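You operate a simulated robot arm through the tools that you are given. There is no shell and no other tool.

You run a simulated robot arm. Do the job below in one go: nothing can be reset, and whatever is moved stays where it is left.

TASK
Put things in order on the small bench top. At the end: the green loft sleeve block stands where the blue ball spinner stood; the white bar (marked "FINE") stands on top of the medium blue aluminium putter head; the red trim tape roll is on the small black tray; the blue ball spinner stands where the red trim tape roll stood; whatever was shut is shut again. Leave all else as you found it, and nothing knocked over.
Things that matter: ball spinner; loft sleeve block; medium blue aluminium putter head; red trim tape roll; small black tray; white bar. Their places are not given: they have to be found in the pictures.

The check looks at the end state, three seconds after you hand in, the way a careful person would. Anything else that was tipped, shoved, dropped, spilled or broken makes it a failure.

THE ROBOT
A 7-joint arm with a two-finger parallel gripper, fixed in place. Base frame: the origin is on the floor under the middle of its stand, x ahead of it, y to its left, z up; the work surface is at about z = 860. Readings come in mm, rad, newtons and seconds.
With the tool pointing down near the work surface it reaches from about 240 to 680 mm from the base axis. Its first joint turns from -1.152 to 1.152 rad. Payload 2.4 kg.
The tool frame sits at the grasp point between the pads (the TCP): z along the fingers, y along the line on which they close. The tips reach 30 mm beyond it. The gripper opens to 94 mm. The fingers are 28 mm wide and 10 mm thick; the gripper's body (50 by 96 mm) begins 55 mm behind the TCP.
Orientation is that of the tool frame in the base frame, as a unit quaternion [x, y, z, w]. With the fingers straight down and closing along the base's y, the tool's x points along the base's -x, its y along +y and its z along -z.

THE INTERFACE
- The arm moves only by the tool play_rows. Its argument "motion" is a list of rows, each a list of 7 numbers: the shift along the tool's x, y, z in mm, then the turn, a rotation vector about the tool's x, y, z in rad, then the closure, from 0 (fully open) to 1 (shut). In form: [[dx, dy, dz, rx, ry, rz, gripper], ...]. A call has 1 to 20 rows; each row shifts and turns the commanded pose from where the row before left it, along the tool's axes as they then stand. A row lasts 0.2 s, in which the tool goes at most 50 mm and 0.15 rad; a call with a longer step from one row to the next is refused whole, and so is a gripper value outside its range. Where a pose cannot be reached the arm comes as near as it can. A force on the tool above 40 N (or 10 N above the force at the start of the call, whichever is more), or a blocked arm, ends the call early, and 0.2 s more pass. Each finger travels about 153 mm/s and halts on what it meets, pressing with about 32 N; the grip force reading is that of the motor and also rises with nothing between the fingers. The clock runs only during rows and for 0.2 s after the last one: add rows that do not move to give the fingers time. It gives the time, the measured TCP pose, the force on the tool (base axes), the opening and the grip force at its end, in the units of the frame above (readings bear some noise), with the torque about the TCP (base axes, N m) and any sound that the robot's microphone picked up, and new pictures: "views" is both (left out), scene, wrist or none.
- Cameras (640 x 400 px; columns grow to the right, rows downward): "scene" is fixed at [51.3, 498.9, 1450.6]; the picture's right is [-0.46, -0.89, 0.00], its down [-0.55, 0.28, -0.78] and it looks along [0.70, -0.36, -0.62] (base axes); focal length 360 px, centre (320, 200). "wrist" rides on the gripper at [76, 14, -102] in the tool frame; the picture's right is [-0.18, 0.98, 0.00], its down [-0.75, -0.14, -0.64] and it looks along [-0.63, -0.12, 0.77] (tool axes); focal length 243 px, centre (320, 200).
- pixel_to_xyz(camera, pixels): for up to 12 pixels [column, row] of the newest picture of that camera ("zoom" is the newest enlarged one), the place [x, y, z] in the base frame of the surface seen there, good to about 3 mm, but the place of the scene camera against the robot may be out by one fixed shift of up to 18 mm in any direction. No time passes.
- close_up(camera, box): a new picture of the part [left, top, right, bottom] of that camera's present view, enlarged. No time passes.
- sign_off(): hands the job in; it is judged then, once.

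Unless the task says otherwise, let go and move clear before handing in.

The tools are called after ">>>" as a command line: name --pt "numbers of a row" for each row, then --argument value for the rest, lists and objects as JSON in quotes. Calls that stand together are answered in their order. play_rows: Moves the arm, as the interface text tells. Its arguments: {"type":"object","properties":{"motion":{"type":"array"},"views":{"type":"string","enum":["both","scene","wrist","none"]}},"required":["motion"]} The other tools are called the same way: pixel_to_xyz (camera, pixels) gives the place of the surface under pixels of a picture; close_up (camera, box) takes an enlarged picture of a part of a camera's view; sign_off () hands the job in.

At the start:

```text
clock: 0.0
tool_pos: [360.4, 51.3, 1170.0]
tcp_rot: [0.0, 1.0, 0.0, 0.0]
ft_force: [-1.0, 0.0, 0.7]
moment: [-0.01, 0.01, 0.01]
finger_gap: 94.4
gripper_force: 0.0
```

scene: 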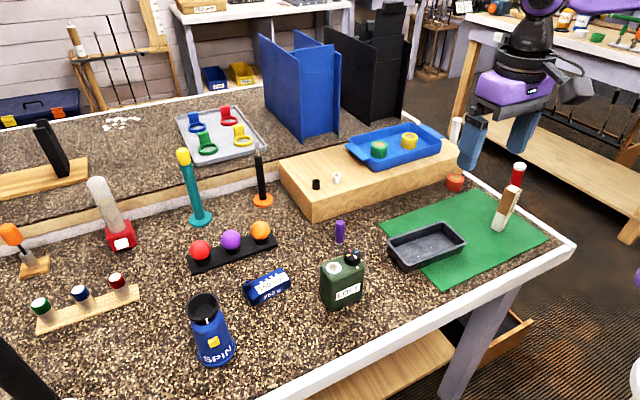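
wrist: 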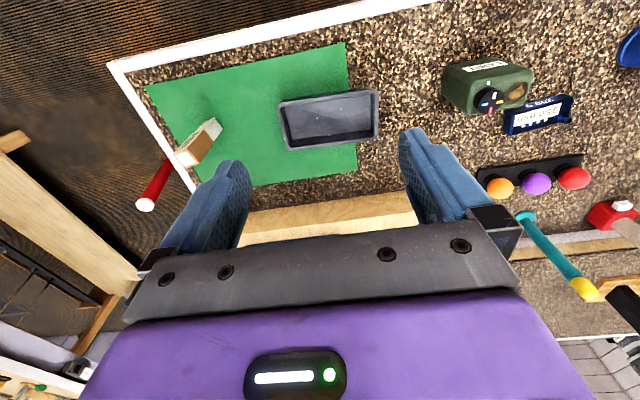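

The scene shows a cluttered bench: a blue "SPIN" canister at (210,330), a dark green box at (342,282), a blue block at (267,287), a black tray at (427,245), and a red roll near (455,182). I'll take enlarged pictures to identify everything.

>>> close_up --camera "scene" --box '[160, 200, 400, 380]'

>>> close_up --camera "scene" --box '[360, 110, 580, 290]'

>>> close_up --camera "scene" --box '[0, 100, 240, 300]'

>>> close_up --camera "scene" --box '[160, 80, 360, 240]'

```text
2.22 times, centred on (280, 290) of scene
```

zoom: 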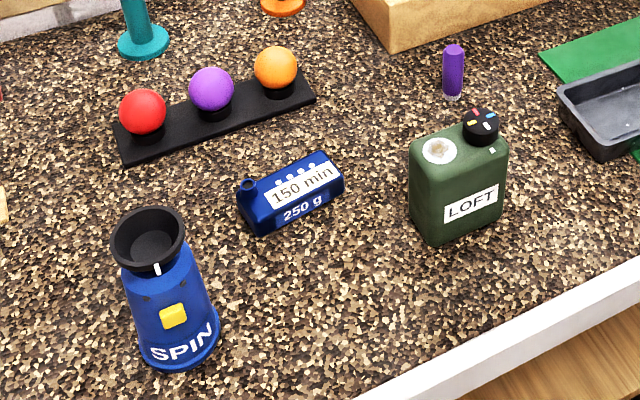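

```text
2.22 times, centred on (470, 200) of scene
```

zoom: 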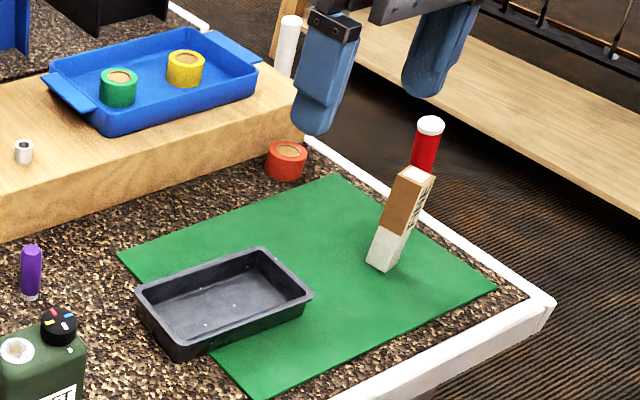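

```text
2.00 times, centred on (120, 200) of scene
```

zoom: 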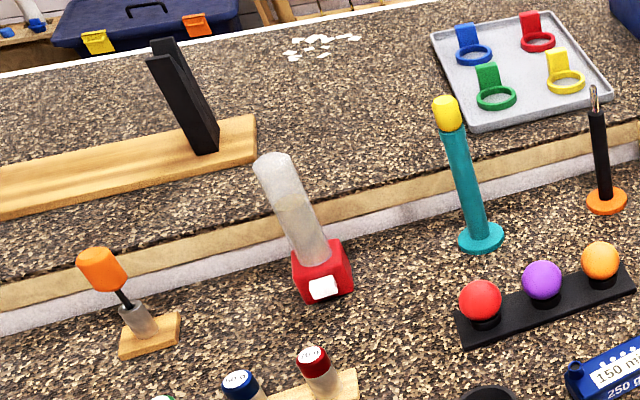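

```text
2.50 times, centred on (260, 160) of scene
```

zoom: 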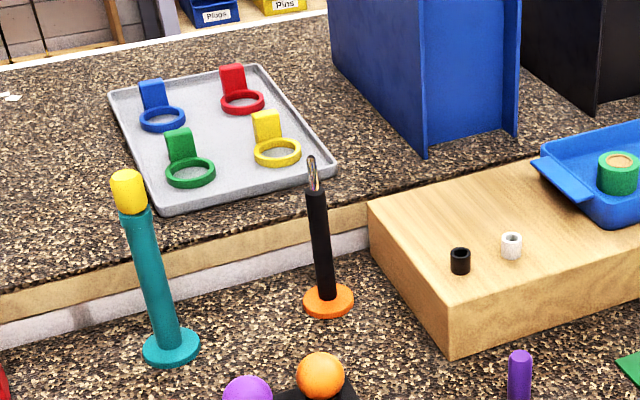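

>>> close_up --camera "scene" --box '[470, 150, 550, 240]'

>>> close_up --camera "wrist" --box '[100, 80, 300, 230]'

>>> close_up --camera "wrist" --box '[420, 20, 640, 200]'

>>> close_up --camera "scene" --box '[230, 250, 310, 320]'

>>> close_up --camera "scene" --box '[420, 280, 560, 400]'

>>> close_up --camera "scene" --box '[0, 210, 160, 400]'

```text
4.44 times, centred on (510, 195) of scene
```

zoom: 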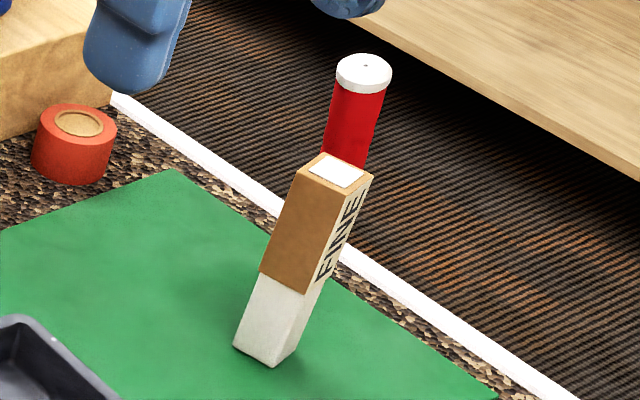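

```text
2.67 times, centred on (200, 155) of wrist
```

zoom: 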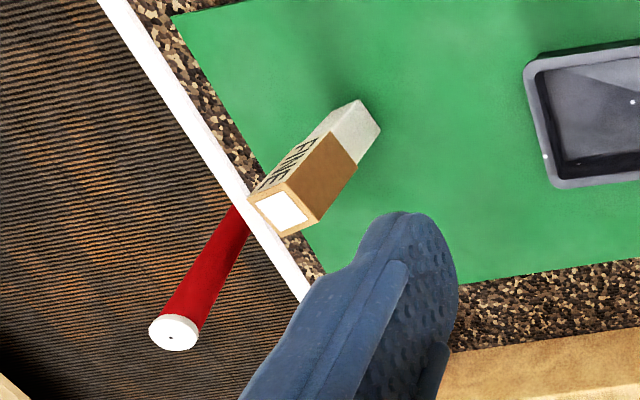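

```text
2.22 times, centred on (530, 110) of wrist
```

zoom: 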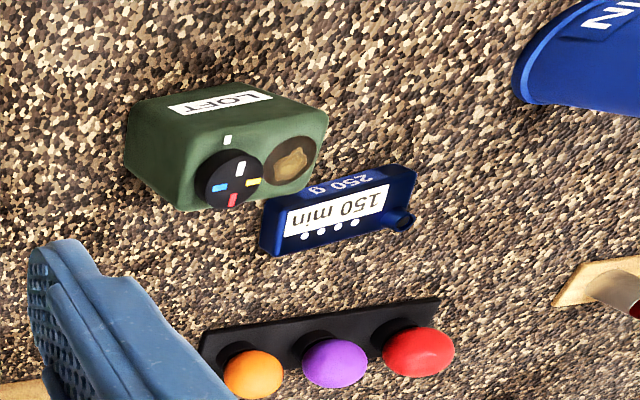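

```text
5.71 times, centred on (270, 285) of scene
```

zoom: 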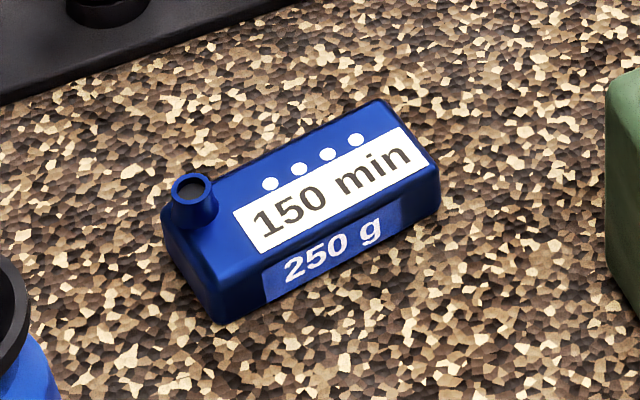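

```text
3.33 times, centred on (490, 340) of scene
```

zoom: 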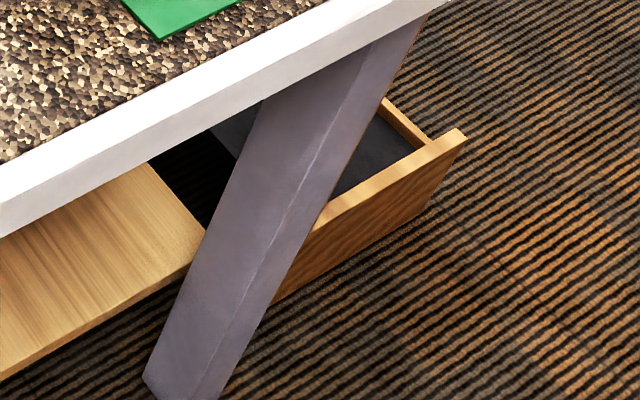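

```text
2.11 times, centred on (80, 305) of scene
```

zoom: 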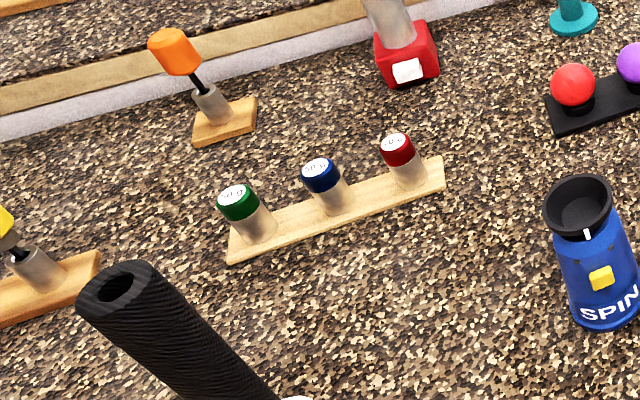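

I've identified the ball spinner "SPIN" at (210,330), LOFT block at (342,282), blue putter head "150 min/250 g" at (267,287), white bar "FINE" at (505,208), red roll at (455,182) and tray at (427,245). Now I measure positions through both cameras to find the camera shift.

>>> pixel_to_xyz --camera "scene" --pixels '[[455, 178], [455, 188], [448, 181], [463, 181], [388, 240], [417, 270], [466, 243], [440, 222], [427, 246], [443, 205], [330, 370], [300, 300]]'

>>> pixel_to_xyz --camera "wrist" --pixels '[[278, 104], [289, 148], [379, 139], [378, 92], [330, 120], [145, 86], [345, 45], [355, 170], [255, 186], [400, 90], [205, 125], [195, 150]]'

>>> pixel_to_xyz --camera "scene" --pixels '[[381, 221], [467, 188], [550, 238], [437, 288], [497, 229], [503, 232], [512, 187], [508, 165], [493, 219], [518, 163], [519, 168], [550, 245]]'

>>> pixel_to_xyz --camera "scene" --pixels '[[202, 305], [188, 305], [218, 305], [213, 360], [235, 347], [196, 352], [325, 262], [358, 265], [320, 300], [362, 300], [333, 270], [354, 258]]'

>>> pixel_to_xyz --camera "scene" --pixels '[[253, 274], [284, 266], [291, 280], [258, 303], [245, 289], [270, 284], [254, 273], [268, 300], [279, 170], [312, 217], [462, 150], [430, 125]]'

>>> pixel_to_xyz --camera "wrist" --pixels '[[445, 66], [565, 73], [447, 103], [512, 112], [527, 92], [489, 98], [505, 118], [567, 98], [570, 113], [510, 133], [535, 115], [495, 108]]'

```text
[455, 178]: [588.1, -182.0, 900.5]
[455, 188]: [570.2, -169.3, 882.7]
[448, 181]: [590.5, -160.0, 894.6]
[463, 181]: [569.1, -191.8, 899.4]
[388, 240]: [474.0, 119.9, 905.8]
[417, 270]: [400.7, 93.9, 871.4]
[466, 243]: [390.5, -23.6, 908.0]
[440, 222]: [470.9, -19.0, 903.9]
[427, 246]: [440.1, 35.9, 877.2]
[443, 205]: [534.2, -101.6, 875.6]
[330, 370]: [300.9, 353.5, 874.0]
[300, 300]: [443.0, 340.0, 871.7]
```

```text
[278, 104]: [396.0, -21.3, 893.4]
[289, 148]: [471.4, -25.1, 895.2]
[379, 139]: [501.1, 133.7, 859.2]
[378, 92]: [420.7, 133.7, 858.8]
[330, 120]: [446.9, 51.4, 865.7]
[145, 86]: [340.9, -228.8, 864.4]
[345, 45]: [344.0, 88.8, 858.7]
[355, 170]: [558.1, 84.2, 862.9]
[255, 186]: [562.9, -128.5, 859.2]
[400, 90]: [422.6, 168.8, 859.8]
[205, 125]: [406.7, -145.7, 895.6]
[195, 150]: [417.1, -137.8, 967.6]
```

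```text
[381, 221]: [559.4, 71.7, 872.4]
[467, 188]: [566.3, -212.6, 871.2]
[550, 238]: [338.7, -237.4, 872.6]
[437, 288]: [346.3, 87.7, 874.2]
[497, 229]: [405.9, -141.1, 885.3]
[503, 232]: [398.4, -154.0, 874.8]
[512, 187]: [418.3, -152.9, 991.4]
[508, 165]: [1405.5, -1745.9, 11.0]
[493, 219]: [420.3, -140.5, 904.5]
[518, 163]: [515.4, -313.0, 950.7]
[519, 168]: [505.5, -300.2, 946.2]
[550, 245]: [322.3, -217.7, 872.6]
```

```text
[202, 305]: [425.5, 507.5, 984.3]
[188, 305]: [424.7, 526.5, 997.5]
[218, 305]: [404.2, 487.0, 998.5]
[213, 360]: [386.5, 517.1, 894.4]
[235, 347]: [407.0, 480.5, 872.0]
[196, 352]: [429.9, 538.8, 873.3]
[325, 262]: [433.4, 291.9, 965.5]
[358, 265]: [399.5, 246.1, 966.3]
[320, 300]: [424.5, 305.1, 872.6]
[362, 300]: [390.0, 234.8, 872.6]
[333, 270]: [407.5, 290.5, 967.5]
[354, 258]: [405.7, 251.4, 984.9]
```

```text
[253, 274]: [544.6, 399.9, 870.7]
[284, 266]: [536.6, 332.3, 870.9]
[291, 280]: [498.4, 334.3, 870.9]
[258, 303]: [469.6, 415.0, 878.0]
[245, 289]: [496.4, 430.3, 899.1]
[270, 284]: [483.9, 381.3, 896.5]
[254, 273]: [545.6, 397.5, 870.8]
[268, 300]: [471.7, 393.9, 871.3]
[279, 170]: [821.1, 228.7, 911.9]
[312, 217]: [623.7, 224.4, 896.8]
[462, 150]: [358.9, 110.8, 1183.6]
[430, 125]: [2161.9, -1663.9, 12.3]
```

```text
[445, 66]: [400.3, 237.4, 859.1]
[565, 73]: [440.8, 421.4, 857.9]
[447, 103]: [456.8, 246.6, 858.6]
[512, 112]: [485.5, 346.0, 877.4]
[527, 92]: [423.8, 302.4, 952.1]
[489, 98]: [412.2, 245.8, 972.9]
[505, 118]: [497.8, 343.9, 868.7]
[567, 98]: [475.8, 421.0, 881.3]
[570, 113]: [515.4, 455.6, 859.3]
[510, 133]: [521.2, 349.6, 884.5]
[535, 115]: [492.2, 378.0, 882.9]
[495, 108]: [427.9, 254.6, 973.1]
```

The scene camera reads the bench top about 13 mm too high (872 against 859 on the wrist camera), so I'll trust the wrist camera. I'll move high above the bench toward the red roll to measure it up close.

>>> play_rows --pt "-24 -40 4 0 0 0 0" --pt "-24 -40 4 0 0 0 0" --pt "-24 -40 4 0 0 0 0" --pt "-24 -40 4 0 0 0 0" --pt "-24 -40 4 0 0 0 0" --pt "0 0 0 0 0 0 0"

```text
clock: 1.4
tool_pos: [481.6, -151.0, 1151.0]
tcp_rot: [0.001, 1.0, 0.001, 0.0]
ft_force: [0.2, -0.1, 0.1]
moment: [-0.05, 0.01, 0.0]
finger_gap: 93.9
gripper_force: 0.1
```

scene: 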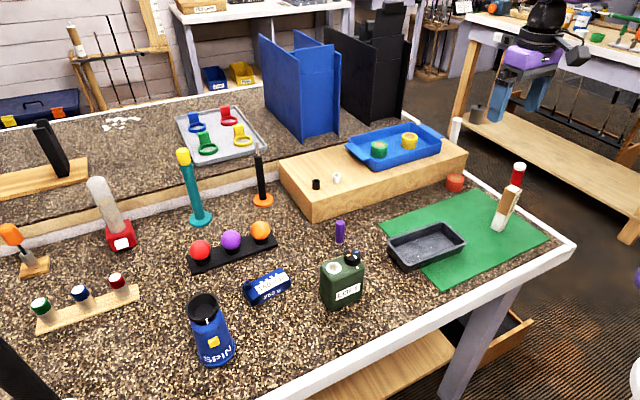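
wrist: 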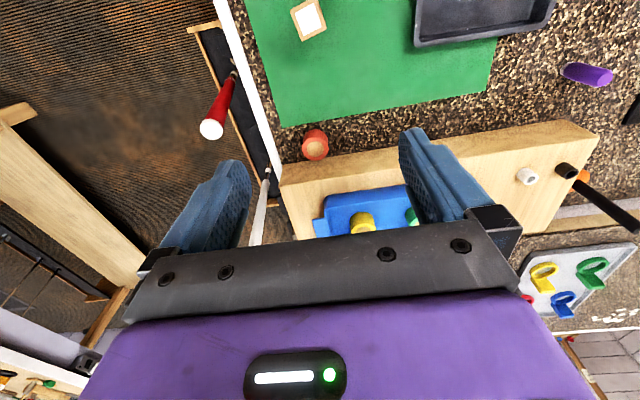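

The roll is visible in the wrist picture at (315,144), close to the wooden box. I'll enlarge it and measure the roll, the box face and the bench edge.

>>> close_up --camera "wrist" --box '[240, 80, 440, 240]'

>>> pixel_to_xyz --camera "wrist" --pixels '[[316, 147], [316, 157], [304, 146], [328, 146], [316, 133], [280, 186], [281, 168], [330, 158], [400, 143], [265, 140], [330, 215], [320, 222]]'

```text
2.50 times, centred on (340, 160) of wrist
```

zoom: 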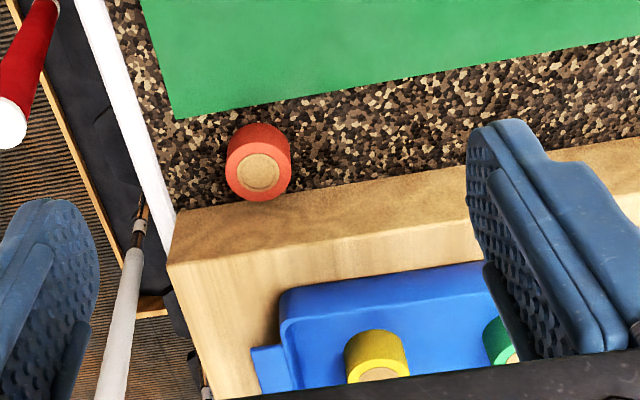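

```text
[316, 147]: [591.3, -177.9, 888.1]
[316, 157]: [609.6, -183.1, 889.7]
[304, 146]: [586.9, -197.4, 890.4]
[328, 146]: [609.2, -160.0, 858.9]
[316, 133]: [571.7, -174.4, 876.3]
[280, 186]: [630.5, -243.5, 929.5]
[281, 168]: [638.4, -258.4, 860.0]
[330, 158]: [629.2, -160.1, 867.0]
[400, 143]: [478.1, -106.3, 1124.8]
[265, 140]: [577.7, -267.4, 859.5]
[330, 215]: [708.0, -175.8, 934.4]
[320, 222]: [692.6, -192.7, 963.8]
```

>>> pixel_to_xyz --camera "zoom" --pixels '[[258, 173], [230, 173], [287, 173], [258, 155], [258, 196], [258, 128], [176, 212], [300, 188], [420, 170], [470, 200], [300, 230], [165, 262]]'

>>> pixel_to_xyz --camera "zoom" --pixels '[[226, 165], [291, 165], [240, 140], [280, 140], [258, 200], [258, 210], [174, 120], [130, 100], [160, 190], [345, 350], [280, 290], [400, 270]]'

```text
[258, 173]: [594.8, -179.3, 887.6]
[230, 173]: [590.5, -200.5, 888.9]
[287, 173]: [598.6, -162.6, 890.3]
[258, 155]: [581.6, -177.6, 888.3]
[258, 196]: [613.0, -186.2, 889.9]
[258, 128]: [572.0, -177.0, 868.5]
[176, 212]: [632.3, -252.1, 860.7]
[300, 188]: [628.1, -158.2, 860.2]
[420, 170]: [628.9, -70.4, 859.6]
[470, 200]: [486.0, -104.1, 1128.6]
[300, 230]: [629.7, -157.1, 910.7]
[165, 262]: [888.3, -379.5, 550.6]
```

```text
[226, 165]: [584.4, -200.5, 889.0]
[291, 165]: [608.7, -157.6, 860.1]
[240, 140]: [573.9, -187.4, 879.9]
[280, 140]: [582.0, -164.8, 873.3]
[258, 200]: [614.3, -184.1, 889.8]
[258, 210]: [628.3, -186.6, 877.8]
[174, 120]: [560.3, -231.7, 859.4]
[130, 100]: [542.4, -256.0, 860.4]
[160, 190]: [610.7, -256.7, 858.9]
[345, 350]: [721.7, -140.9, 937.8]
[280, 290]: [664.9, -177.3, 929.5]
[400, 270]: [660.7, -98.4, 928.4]
```

The roll's centre is near (593,-181), 30 mm tall and about 42 mm across; the box face stands at x≈629. I move above it and descend part way with the fingers closing along y.

>>> play_rows --pt "-37 -10.3 0 0 0 0 0" --pt "-37 -10.3 0 0 0 0 0" --pt "-37.5 -10.4 0 0 0 0 0" --pt "0 0 45 0 0 0 0" --pt "0 0 45 0 0 0 0" --pt "0 0 45 0 0 0 0" --pt "0 0 45 0 0 0 0" --pt "0 0 20 0 0 0 0" --pt "0 0 0 0 0 0 0"

```text
clock: 3.4
tool_pos: [593.3, -180.3, 951.1]
tcp_rot: [0.0, 1.0, 0.001, 0.0]
ft_force: [-0.5, -0.2, -0.6]
moment: [-0.01, 0.0, 0.01]
finger_gap: 94.0
gripper_force: 0.1
```

scene: 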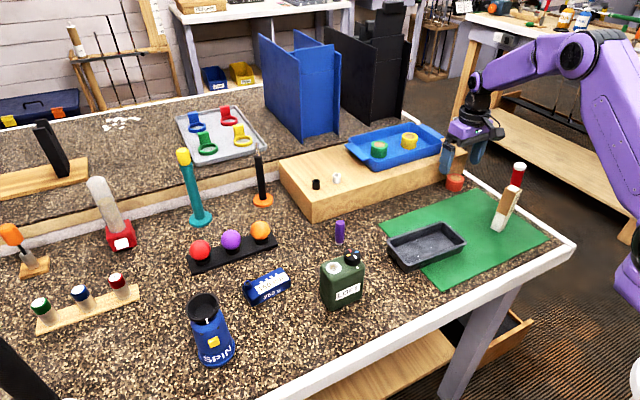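
wrist: 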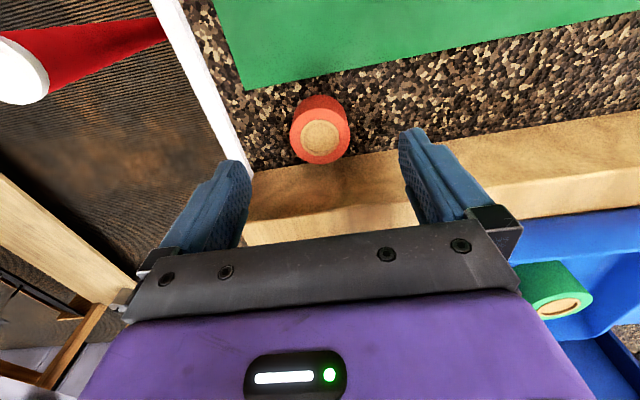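

The roll's top is centred at (320,138), exactly under the TCP for this height. I descend 55 mm and close on it.

>>> play_rows --pt "0 0 30 0 0 0 0" --pt "0 0 25 0 0 0 0" --pt "0 0 0 0 0 0 0" --pt "0 0 0 0 0 0 0.5" --pt "0 0 0 0 0 0 0.8" --pt "0 0 0 0 0 0 0.8"

```text
clock: 4.8
tool_pos: [591.8, -179.2, 897.5]
tcp_rot: [0.001, 1.0, 0.0, 0.0]
ft_force: [0.7, 0.3, -0.7]
moment: [0.0, -0.07, 0.01]
finger_gap: 42.6
gripper_force: 32.1
```

scene: 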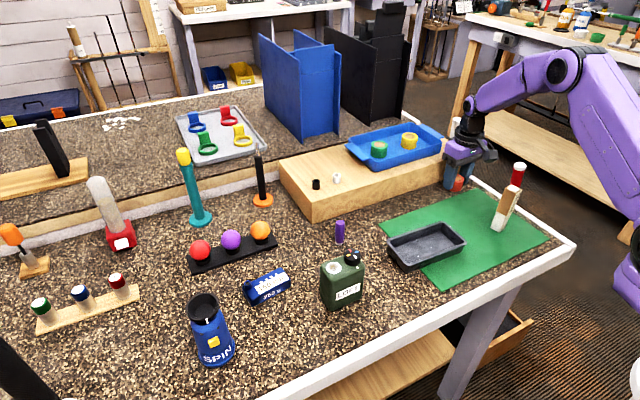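
wrist: 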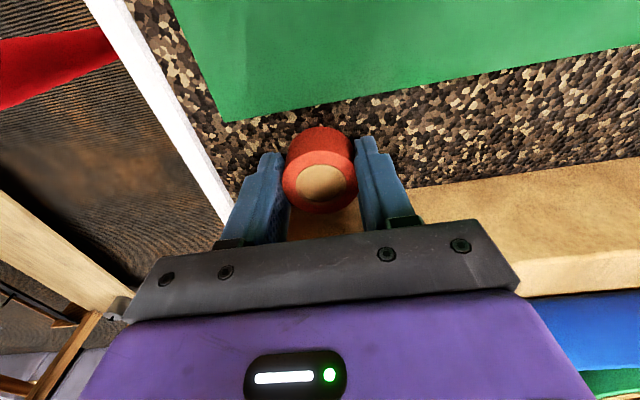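

The roll is gripped (gap 42.6 mm). I lift it and move to just in front of the black tray to measure the tray with the wrist camera.

>>> play_rows --pt "0 0 -40 0 0 0 0.8" --pt "0 0 -45 0 0 0 0.8" --pt "0 0 -45 0 0 0 0.8" --pt "0 0 -45 0 0 0 0.8" --pt "0 0 -45 0 0 0 0.8" --pt "32 33 0 0 0 0 0.8" --pt "32 33 0 0 0 0 0.8" --pt "32 33 0 0 0 0 0.8" --pt "32 33 0 0 0 0 0.8" --pt "32 33 0 0 0 0 0.8" --pt "32 33 0 0 0 0 0.8" --pt "30 32 0 0 0 0 0.8" --pt "0 0 0 0 0 0 0.8"

```text
clock: 7.6
tool_pos: [366.6, 51.6, 1119.6]
tcp_rot: [0.001, 1.0, 0.0, 0.0]
ft_force: [1.0, -0.3, 0.1]
moment: [-0.01, 0.03, -0.01]
finger_gap: 18.6
gripper_force: 0.1
```

scene: 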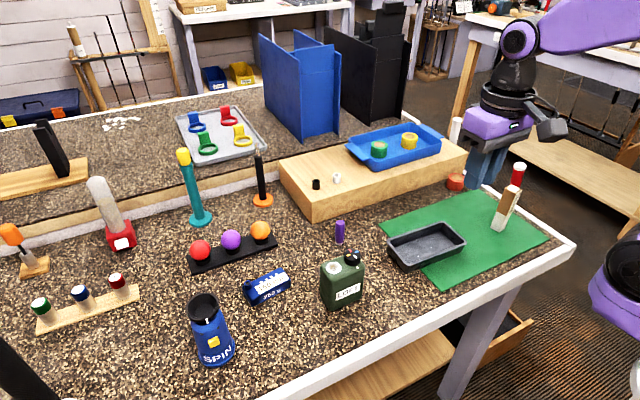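
wrist: 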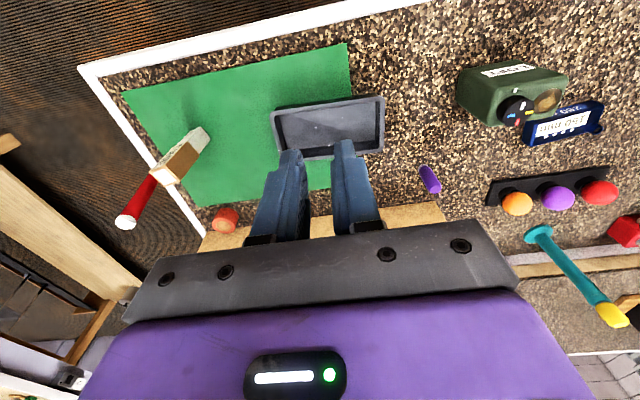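

The fingers closed to 18.6 mm, so the roll slipped out; it appears still near its spot at scene (456,182) / wrist (225,220). I'll look closely before trying again.

>>> close_up --camera "scene" --box '[420, 150, 500, 210]'

>>> close_up --camera "wrist" --box '[180, 180, 280, 250]'

>>> pixel_to_xyz --camera "scene" --pixels '[[456, 178], [456, 188], [449, 182], [463, 182]]'

>>> pixel_to_xyz --camera "wrist" --pixels '[[225, 221], [218, 221], [230, 222], [225, 210], [273, 110], [280, 148], [284, 155], [384, 97], [381, 150], [330, 120], [345, 45], [122, 94]]'

```text
6.67 times, centred on (460, 180) of scene
```

zoom: 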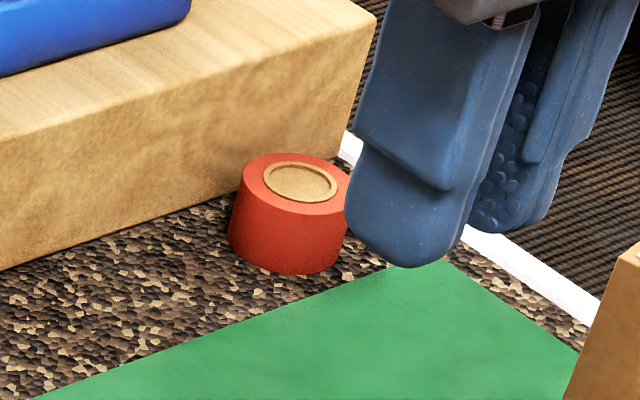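

```text
5.71 times, centred on (230, 215) of wrist
```

zoom: 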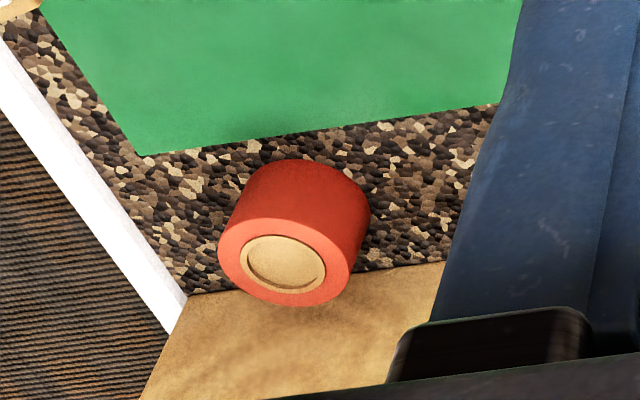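

```text
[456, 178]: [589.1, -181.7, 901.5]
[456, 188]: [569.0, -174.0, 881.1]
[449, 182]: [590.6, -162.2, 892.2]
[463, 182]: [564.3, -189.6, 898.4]
```

```text
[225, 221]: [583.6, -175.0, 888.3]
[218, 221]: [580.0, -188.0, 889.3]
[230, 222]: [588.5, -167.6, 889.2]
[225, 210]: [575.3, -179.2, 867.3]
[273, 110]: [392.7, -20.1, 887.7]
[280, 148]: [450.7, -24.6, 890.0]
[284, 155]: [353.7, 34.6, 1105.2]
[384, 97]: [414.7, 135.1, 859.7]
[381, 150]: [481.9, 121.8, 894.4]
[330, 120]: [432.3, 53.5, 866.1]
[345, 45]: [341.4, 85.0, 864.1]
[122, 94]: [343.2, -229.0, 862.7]
```

The roll is still standing upright at about (586,-176), barely moved, so it slipped during a too-quick lift. I'll go back with open fingers, align again and measure.

>>> play_rows --pt "-32 -33 0 0 0 0 0" --pt "-32 -33 0 0 0 0 0" --pt "-32 -33 0 0 0 0 0" --pt "-32 -33 0 0 0 0 0" --pt "-32 -33 0 0 0 0 0" --pt "-32 -33 0 0 0 0 0" --pt "-28 -32 0 0 0 0 0" --pt "0 0 45 0 0 0 0" --pt "0 0 45 0 0 0 0" --pt "0 0 45 0 0 0 0" --pt "0 0 30 0 0 0 0" --pt "0 0 0 0 0 0 0" --pt "0 0 0 0 0 0 0"

```text
clock: 10.4
tool_pos: [592.5, -182.9, 948.9]
tcp_rot: [0.001, 1.0, 0.001, 0.0]
ft_force: [-0.1, -0.6, 0.5]
moment: [0.04, 0.0, 0.04]
finger_gap: 94.2
gripper_force: 0.1
```

scene: 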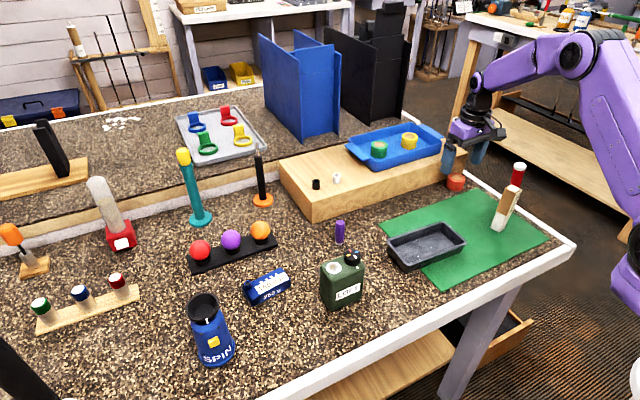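
wrist: 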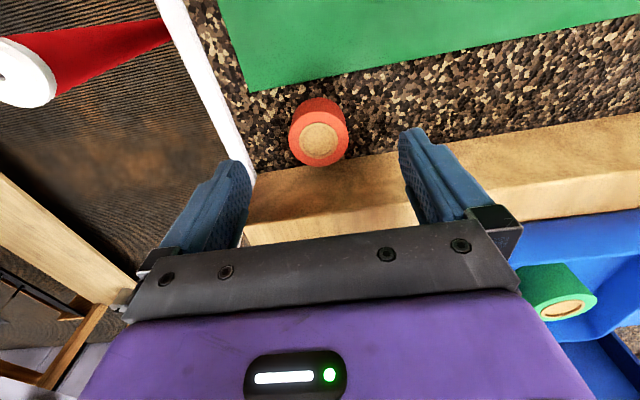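

The roll is again centred under the TCP at (319,140). I descend a little lower this time, close fully, and lift slowly by 20 mm to test the hold.

>>> play_rows --pt "0 0 25 0 0 0 0" --pt "0 0 25 0 0 0 0" --pt "0 0 7 0 0 0 0" --pt "0 0 0 0 0 0 0" --pt "0 0 0 0 0 0 0.4" --pt "0 0 0 0 0 0 1" --pt "0 0 0 0 0 0 1" --pt "0 0 0 0 0 0 1" --pt "0 0 -2 0 0 0 1" --pt "0 0 -4 0 0 0 1" --pt "0 0 -5 0 0 0 1" --pt "0 0 -5 0 0 0 1" --pt "0 0 -4 0 0 0 1" --pt "0 0 0 0 0 0 1"

```text
clock: 13.4
tool_pos: [589.1, -180.7, 911.8]
tcp_rot: [0.001, 1.0, 0.0, 0.001]
ft_force: [-0.4, 0.4, 0.4]
moment: [0.0, -0.03, 0.05]
finger_gap: 42.9
gripper_force: 31.8
```

scene: 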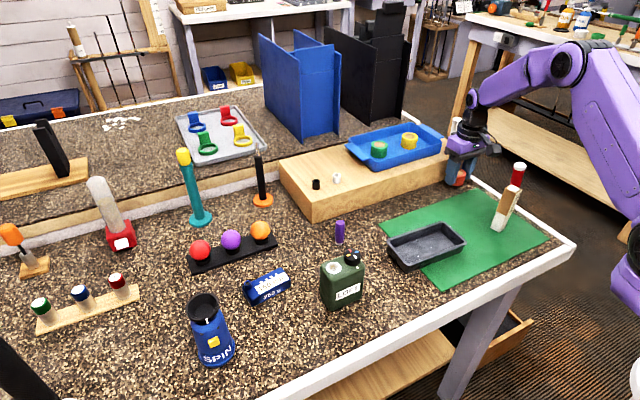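
wrist: 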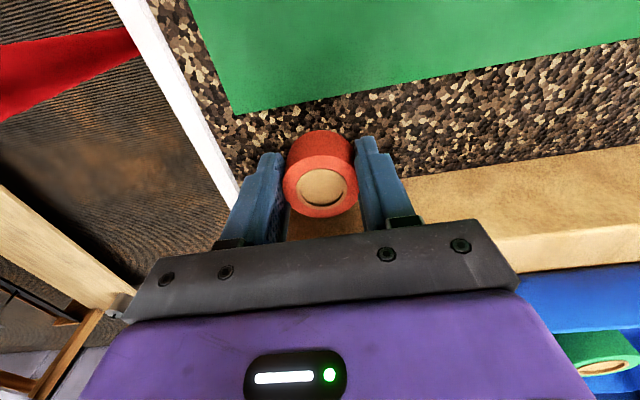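

The roll is held after the slow lift (gap 42.9, force 31.8). I keep lifting gently and check the hold.

>>> play_rows --pt "0 0 -6 0 0 0 1" --pt "0 0 -8 0 0 0 1" --pt "0 0 -10 0 0 0 1" --pt "0 0 -12 0 0 0 1" --pt "0 0 -14 0 0 0 1" --pt "0 0 -15 0 0 0 1" --pt "0 0 -15 0 0 0 1" --pt "0 0 -15 0 0 0 1" --pt "0 0 -15 0 0 0 1" --pt "0 0 -12 0 0 0 1" --pt "0 0 -8 0 0 0 1" --pt "0 0 0 0 0 0 1"

```text
clock: 16.0
tool_pos: [589.9, -180.3, 1042.3]
tcp_rot: [0.0, 1.0, -0.001, 0.0]
ft_force: [-0.5, 0.5, 0.2]
moment: [-0.02, 0.02, -0.03]
finger_gap: 42.8
gripper_force: 31.7
```

scene: 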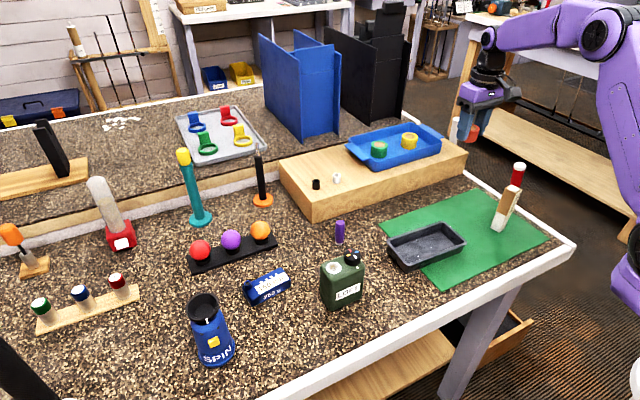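
wrist: 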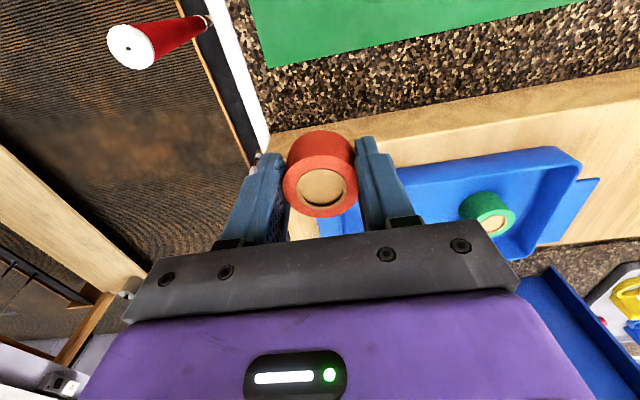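

The roll is still held at 1042 mm. I carry it slowly to just in front of the black tray to measure the tray.

>>> play_rows --pt "5 5 0 0 0 0 1" --pt "9 10 0 0 0 0 1" --pt "14 15 0 0 0 0 1" --pt "14 15 0 0 0 0 1" --pt "14 15 0 0 0 0 1" --pt "14 15 0 0 0 0 1" --pt "14 15 0 0 0 0 1" --pt "14 15 0 0 0 0 1" --pt "14 15 0 0 0 0 1" --pt "14 15 0 0 0 0 1" --pt "14 15 0 0 0 0 1" --pt "14 15 0 0 0 0 1" --pt "14 15 0 0 0 0 1" --pt "14 15 0 0 0 0 1" --pt "14 15 0 0 0 0 1" --pt "14 15 0 0 0 0 1" --pt "5 5 0 0 0 0 1" --pt "0 0 0 0 0 0 1"

```text
clock: 19.8
tool_pos: [375.1, 48.3, 1045.1]
tcp_rot: [0.0, 1.0, 0.0, 0.0]
ft_force: [0.3, 0.2, -0.7]
moment: [0.03, 0.01, 0.01]
finger_gap: 42.9
gripper_force: 31.8
```

scene: 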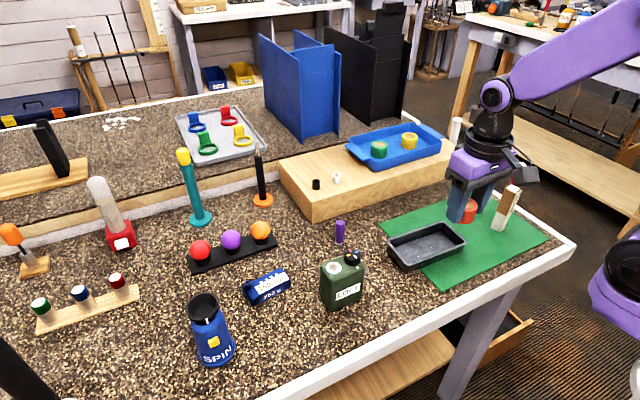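
wrist: 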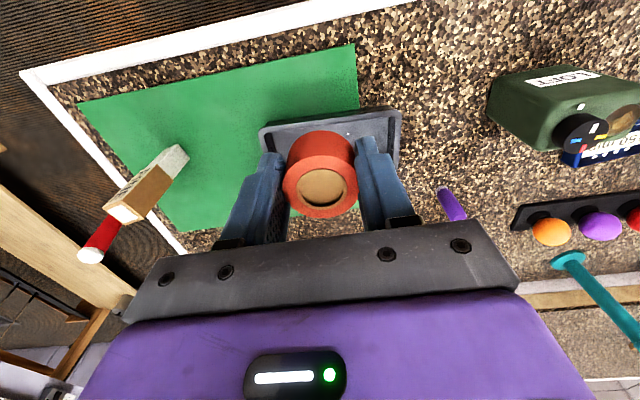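

>>> close_up --camera "wrist" --box '[230, 90, 430, 215]'

>>> pixel_to_xyz --camera "wrist" --pixels '[[262, 129], [401, 111], [397, 160], [266, 150], [330, 122], [270, 130], [394, 118], [385, 125], [350, 128]]'

>>> pixel_to_xyz --camera "scene" --pixels '[[388, 241], [405, 269], [466, 242], [447, 222], [427, 246], [396, 242], [409, 262], [458, 240], [444, 227]]'

>>> close_up --camera "scene" --box '[370, 200, 490, 290]'

```text
3.20 times, centred on (330, 152) of wrist
```

zoom: 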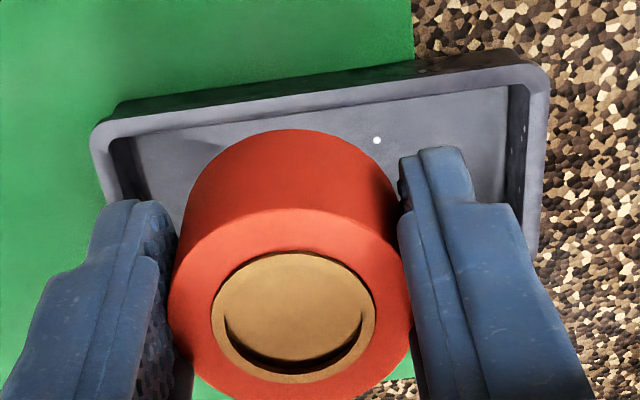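

```text
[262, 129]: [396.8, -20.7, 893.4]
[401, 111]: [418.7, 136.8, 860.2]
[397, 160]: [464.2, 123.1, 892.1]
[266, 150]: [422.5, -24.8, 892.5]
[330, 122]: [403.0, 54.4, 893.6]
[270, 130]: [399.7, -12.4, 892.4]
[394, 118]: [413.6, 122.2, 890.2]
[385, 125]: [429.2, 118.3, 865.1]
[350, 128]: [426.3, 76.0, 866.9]
```

```text
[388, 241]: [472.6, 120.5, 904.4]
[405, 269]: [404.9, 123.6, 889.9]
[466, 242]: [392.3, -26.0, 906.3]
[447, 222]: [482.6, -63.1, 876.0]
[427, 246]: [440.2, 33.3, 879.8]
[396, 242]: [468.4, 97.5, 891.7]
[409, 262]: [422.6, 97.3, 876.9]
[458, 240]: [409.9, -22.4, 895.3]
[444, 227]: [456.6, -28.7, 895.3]
```

```text
4.44 times, centred on (430, 245) of scene
```

zoom: 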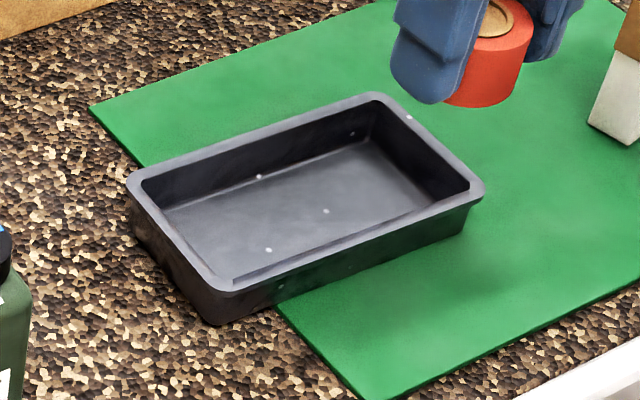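

The tray's rim runs roughly x 398–480, y −22 to 126, floor at 866; its middle is near (438,50). I move over its middle and lower to just above the rim for a check.

>>> play_rows --pt "-10 0 0 0 0 0 1" --pt "-15 0 0 0 0 0 1" --pt "-15 0 0 0 0 0 1" --pt "-15 0 0 0 0 0 1" --pt "-8 0 0 0 0 0 1" --pt "0 0 10 0 0 0 1" --pt "0 0 15 0 0 0 1" --pt "0 0 15 0 0 0 1" --pt "0 0 15 0 0 0 1" --pt "0 0 15 0 0 0 1" --pt "0 0 15 0 0 0 1" --pt "0 0 15 0 0 0 1" --pt "0 0 8 0 0 0 1" --pt "0 0 0 0 0 0 1"

```text
clock: 22.8
tool_pos: [437.9, 49.4, 935.7]
tcp_rot: [0.0, 1.0, 0.0, 0.0]
ft_force: [-0.3, 0.7, 0.0]
moment: [-0.01, 0.0, -0.01]
finger_gap: 42.8
gripper_force: 31.9
```

scene: 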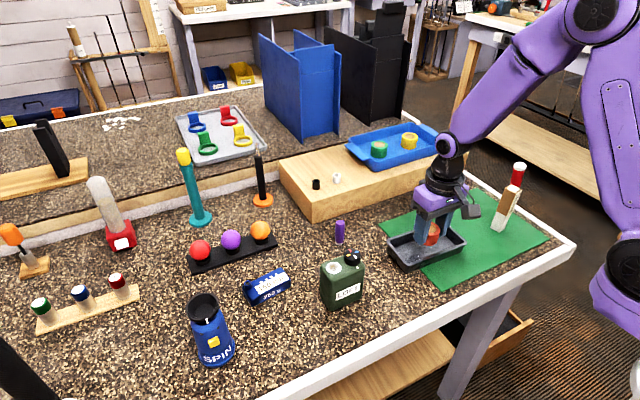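
wrist: 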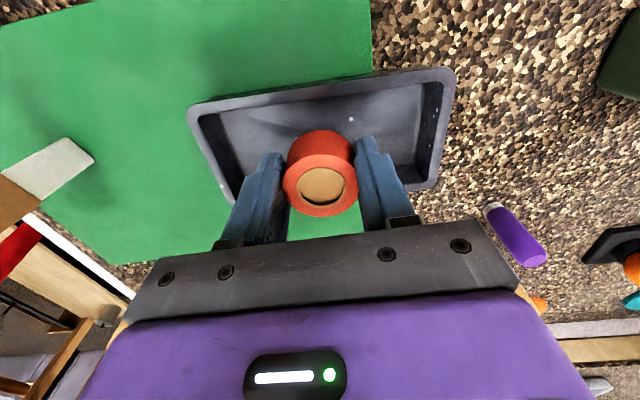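

The roll is centred over the tray. I lower it slowly to the floor of the tray.

>>> play_rows --pt "0 0 6 0 0 0 1" --pt "0 0 8 0 0 0 1" --pt "0 0 8 0 0 0 1" --pt "0 0 6 0 0 0 1" --pt "0 0 3 0 0 0 1" --pt "0 0 2 0 0 0 1" --pt "0 0 1 0 0 0 1" --pt "0 0 0 0 0 0 1"

```text
clock: 24.6
tool_pos: [438.4, 48.2, 902.8]
tcp_rot: [-0.001, 1.0, 0.0, 0.002]
ft_force: [-5.5, 2.0, 36.4]
moment: [-0.09, 0.15, 0.04]
finger_gap: 42.2
gripper_force: 31.8
```

scene: 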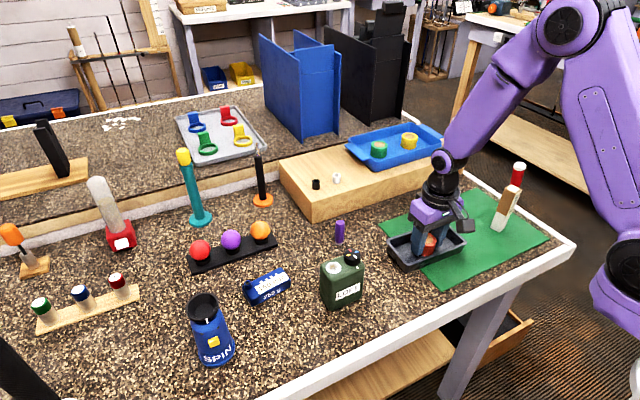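
wrist: 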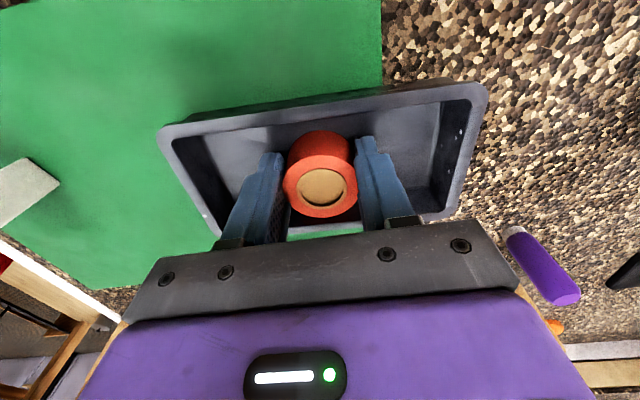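

The roll has touched the tray floor (36 N). I ease up slightly, open part way so the fingers stay inside the tray, and rise.

>>> play_rows --pt "0 0 -1.5 0 0 0 1" --pt "0 0 0 0 0 0 0.5" --pt "0 0 0 0 0 0 0.36" --pt "0 0 0 0 0 0 0.36" --pt "0 0 -8 0 0 0 0.36" --pt "0 0 -15 0 0 0 0.36" --pt "0 0 -25 0 0 0 0.36" --pt "0 0 -40 0 0 0 0.36" --pt "0 0 -45 0 0 0 0.2" --pt "0 0 -45 0 0 0 0" --pt "0 0 0 0 0 0 0"

```text
clock: 27.0
tool_pos: [437.8, 49.2, 1082.9]
tcp_rot: [0.001, 1.0, 0.0, 0.0]
ft_force: [0.1, 0.2, 0.4]
moment: [0.0, 0.03, 0.01]
finger_gap: 94.0
gripper_force: 0.1
```

scene: 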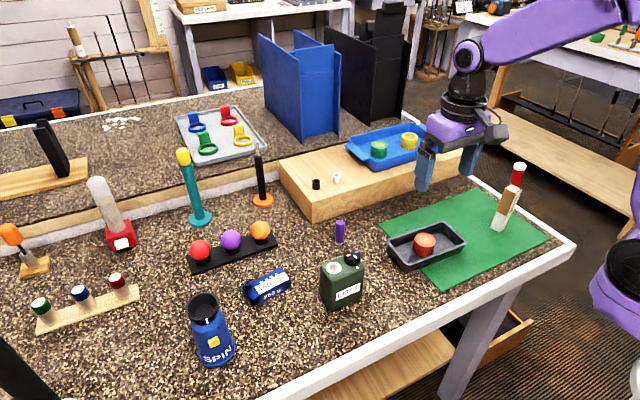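
wrist: 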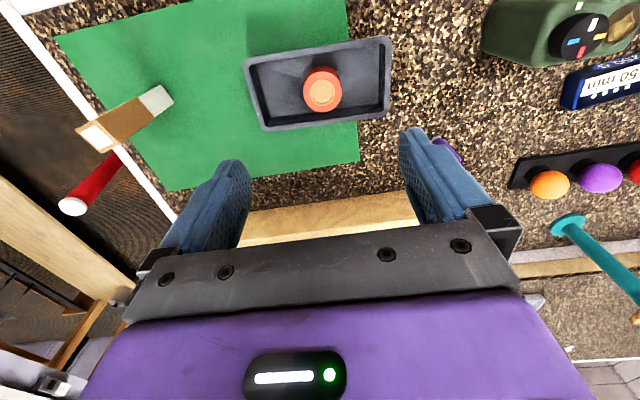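

The roll sits in the tray at wrist (322,90). Next I move across to look at the ball spinner from above.

>>> play_rows --pt "9 43 -7 0 0 0 0" --pt "9 43 -7 0 0 0 0" --pt "9 43 -7 0 0 0 0" --pt "9 43 -7 0 0 0 0" --pt "9 43 -7 0 0 0 0" --pt "9 43 -7 0 0 0 0" --pt "9 43 -7 0 0 0 0" --pt "9 43 -7 0 0 0 0" --pt "9 43 -7 0 0 0 0" --pt "9 43 -7 0 0 0 0" --pt "0 0 0 0 0 0 0"

```text
clock: 29.4
tool_pos: [346.8, 475.3, 1150.0]
tcp_rot: [0.001, 1.0, 0.0, 0.0]
ft_force: [-0.6, 0.9, -0.4]
moment: [-0.04, -0.02, -0.01]
finger_gap: 94.0
gripper_force: 0.1
```

scene: 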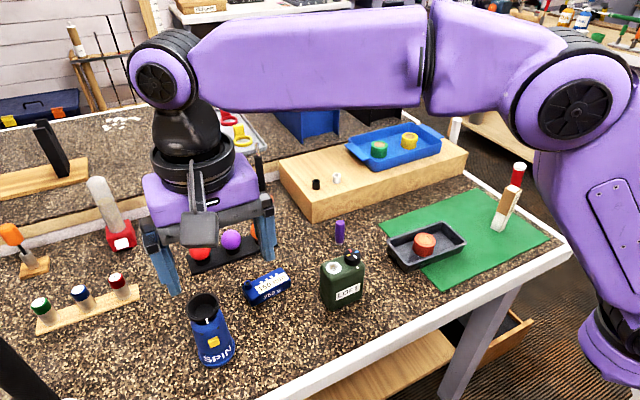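
wrist: 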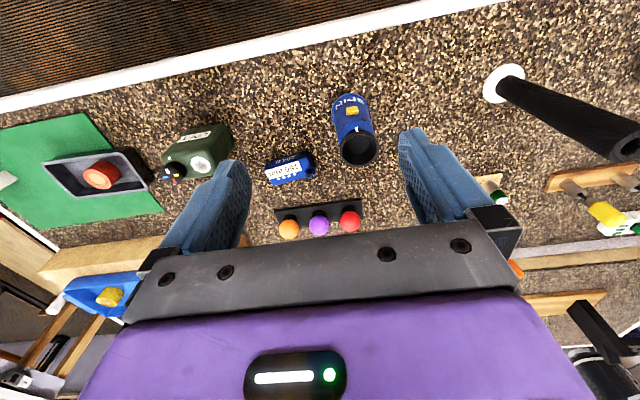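

>>> close_up --camera "wrist" --box '[250, 70, 430, 190]'

>>> pixel_to_xyz --camera "wrist" --pixels '[[358, 150], [340, 148], [377, 146], [360, 166], [352, 110], [332, 108], [367, 106], [350, 95], [352, 140], [345, 130], [372, 125], [356, 135]]'

```text
3.33 times, centred on (340, 130) of wrist
```

zoom: 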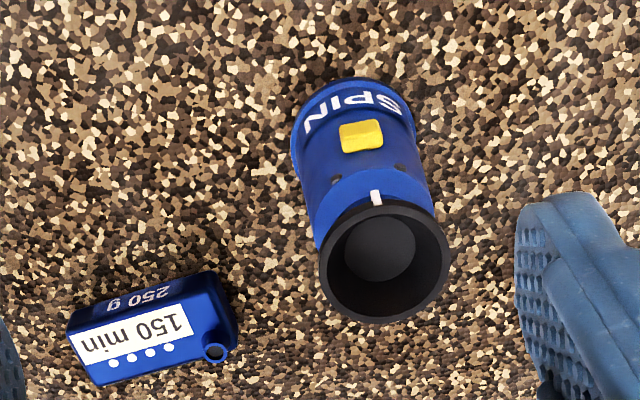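

```text
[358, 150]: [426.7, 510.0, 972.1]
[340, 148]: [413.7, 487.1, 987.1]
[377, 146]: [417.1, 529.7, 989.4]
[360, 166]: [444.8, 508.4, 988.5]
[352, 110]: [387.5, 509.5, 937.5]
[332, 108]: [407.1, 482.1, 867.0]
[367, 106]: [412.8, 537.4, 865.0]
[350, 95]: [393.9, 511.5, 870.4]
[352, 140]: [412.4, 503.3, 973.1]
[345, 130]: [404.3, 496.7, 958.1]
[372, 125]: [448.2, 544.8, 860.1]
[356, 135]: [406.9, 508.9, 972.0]
```

>>> pixel_to_xyz --camera "zoom" --pixels '[[322, 262], [448, 255], [385, 322], [382, 206], [376, 197], [385, 250], [295, 160], [432, 200], [412, 125], [293, 140], [350, 80], [360, 135]]'

>>> pixel_to_xyz --camera "zoom" --pixels '[[312, 220], [305, 190], [425, 170], [335, 300], [435, 300], [340, 225], [425, 215], [350, 170], [380, 160], [320, 120], [300, 120], [385, 85]]'

>>> close_up --camera "scene" --box '[170, 280, 260, 375]'

```text
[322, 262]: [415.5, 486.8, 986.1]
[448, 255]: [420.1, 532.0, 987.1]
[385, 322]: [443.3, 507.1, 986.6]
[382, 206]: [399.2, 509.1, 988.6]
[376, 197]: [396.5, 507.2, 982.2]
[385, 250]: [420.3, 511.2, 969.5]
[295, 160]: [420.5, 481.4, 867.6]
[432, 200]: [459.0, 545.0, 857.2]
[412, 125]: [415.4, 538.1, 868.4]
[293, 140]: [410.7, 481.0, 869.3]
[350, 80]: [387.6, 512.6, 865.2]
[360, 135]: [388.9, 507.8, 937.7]
```

```text
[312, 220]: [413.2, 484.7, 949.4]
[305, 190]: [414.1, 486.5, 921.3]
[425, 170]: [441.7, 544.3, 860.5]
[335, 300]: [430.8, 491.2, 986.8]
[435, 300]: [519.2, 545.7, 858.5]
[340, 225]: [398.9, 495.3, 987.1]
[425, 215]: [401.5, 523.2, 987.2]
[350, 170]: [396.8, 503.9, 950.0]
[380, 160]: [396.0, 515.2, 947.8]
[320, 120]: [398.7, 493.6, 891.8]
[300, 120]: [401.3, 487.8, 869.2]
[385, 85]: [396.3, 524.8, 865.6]
```

```text
4.21 times, centred on (215, 328) of scene
```

zoom: 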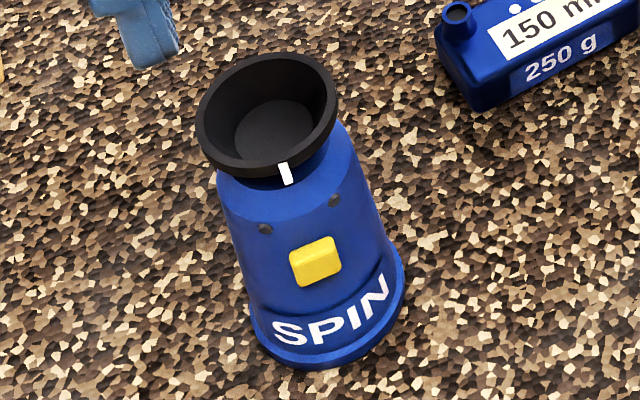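

The spinner's rim is a circle centred at about (421,509.5), top z 987, body about 48 mm across, base 58 mm; the yellow button faces the base so closing along y avoids it. I move above it and descend to just over its rim.

>>> play_rows --pt "-24 0 0 0 0 0 0" --pt "-24 15 0 0 0 0 0" --pt "-24.6 15 0 0 0 0 0" --pt "0 0 30 0 0 0 0" --pt "0 0 30 0 0 0 0" --pt "0 0 30 0 0 0 0" --pt "0 0 10 0 0 0 0" --pt "0 0 0 0 0 0 0" --pt "0 0 0 0 0 0 0"

```text
clock: 31.4
tool_pos: [415.7, 498.3, 1047.6]
tcp_rot: [0.0, 1.0, -0.001, 0.0]
ft_force: [-0.1, 0.5, 0.0]
moment: [0.03, 0.0, -0.03]
finger_gap: 94.2
gripper_force: 0.1
out of reach, approached as far as the arm can: row 3
```

scene: 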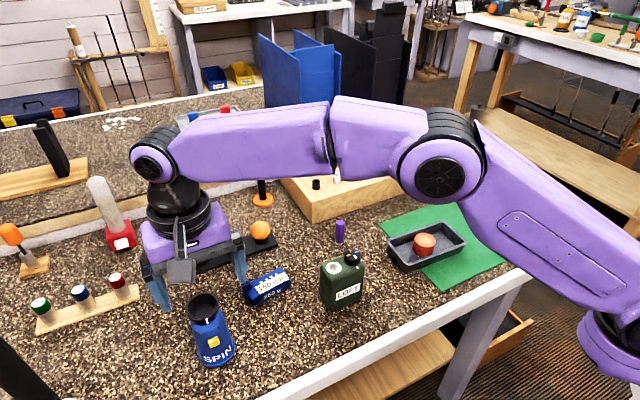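
wrist: 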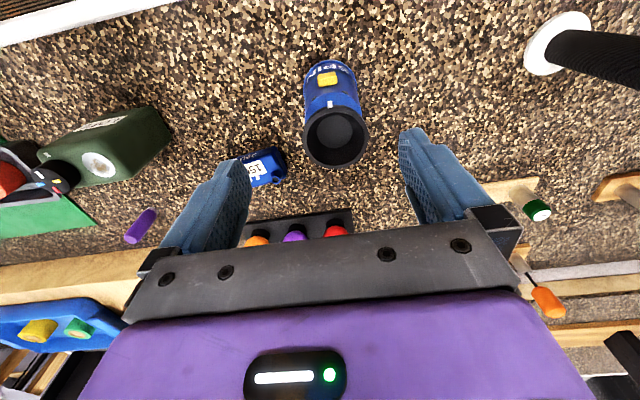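

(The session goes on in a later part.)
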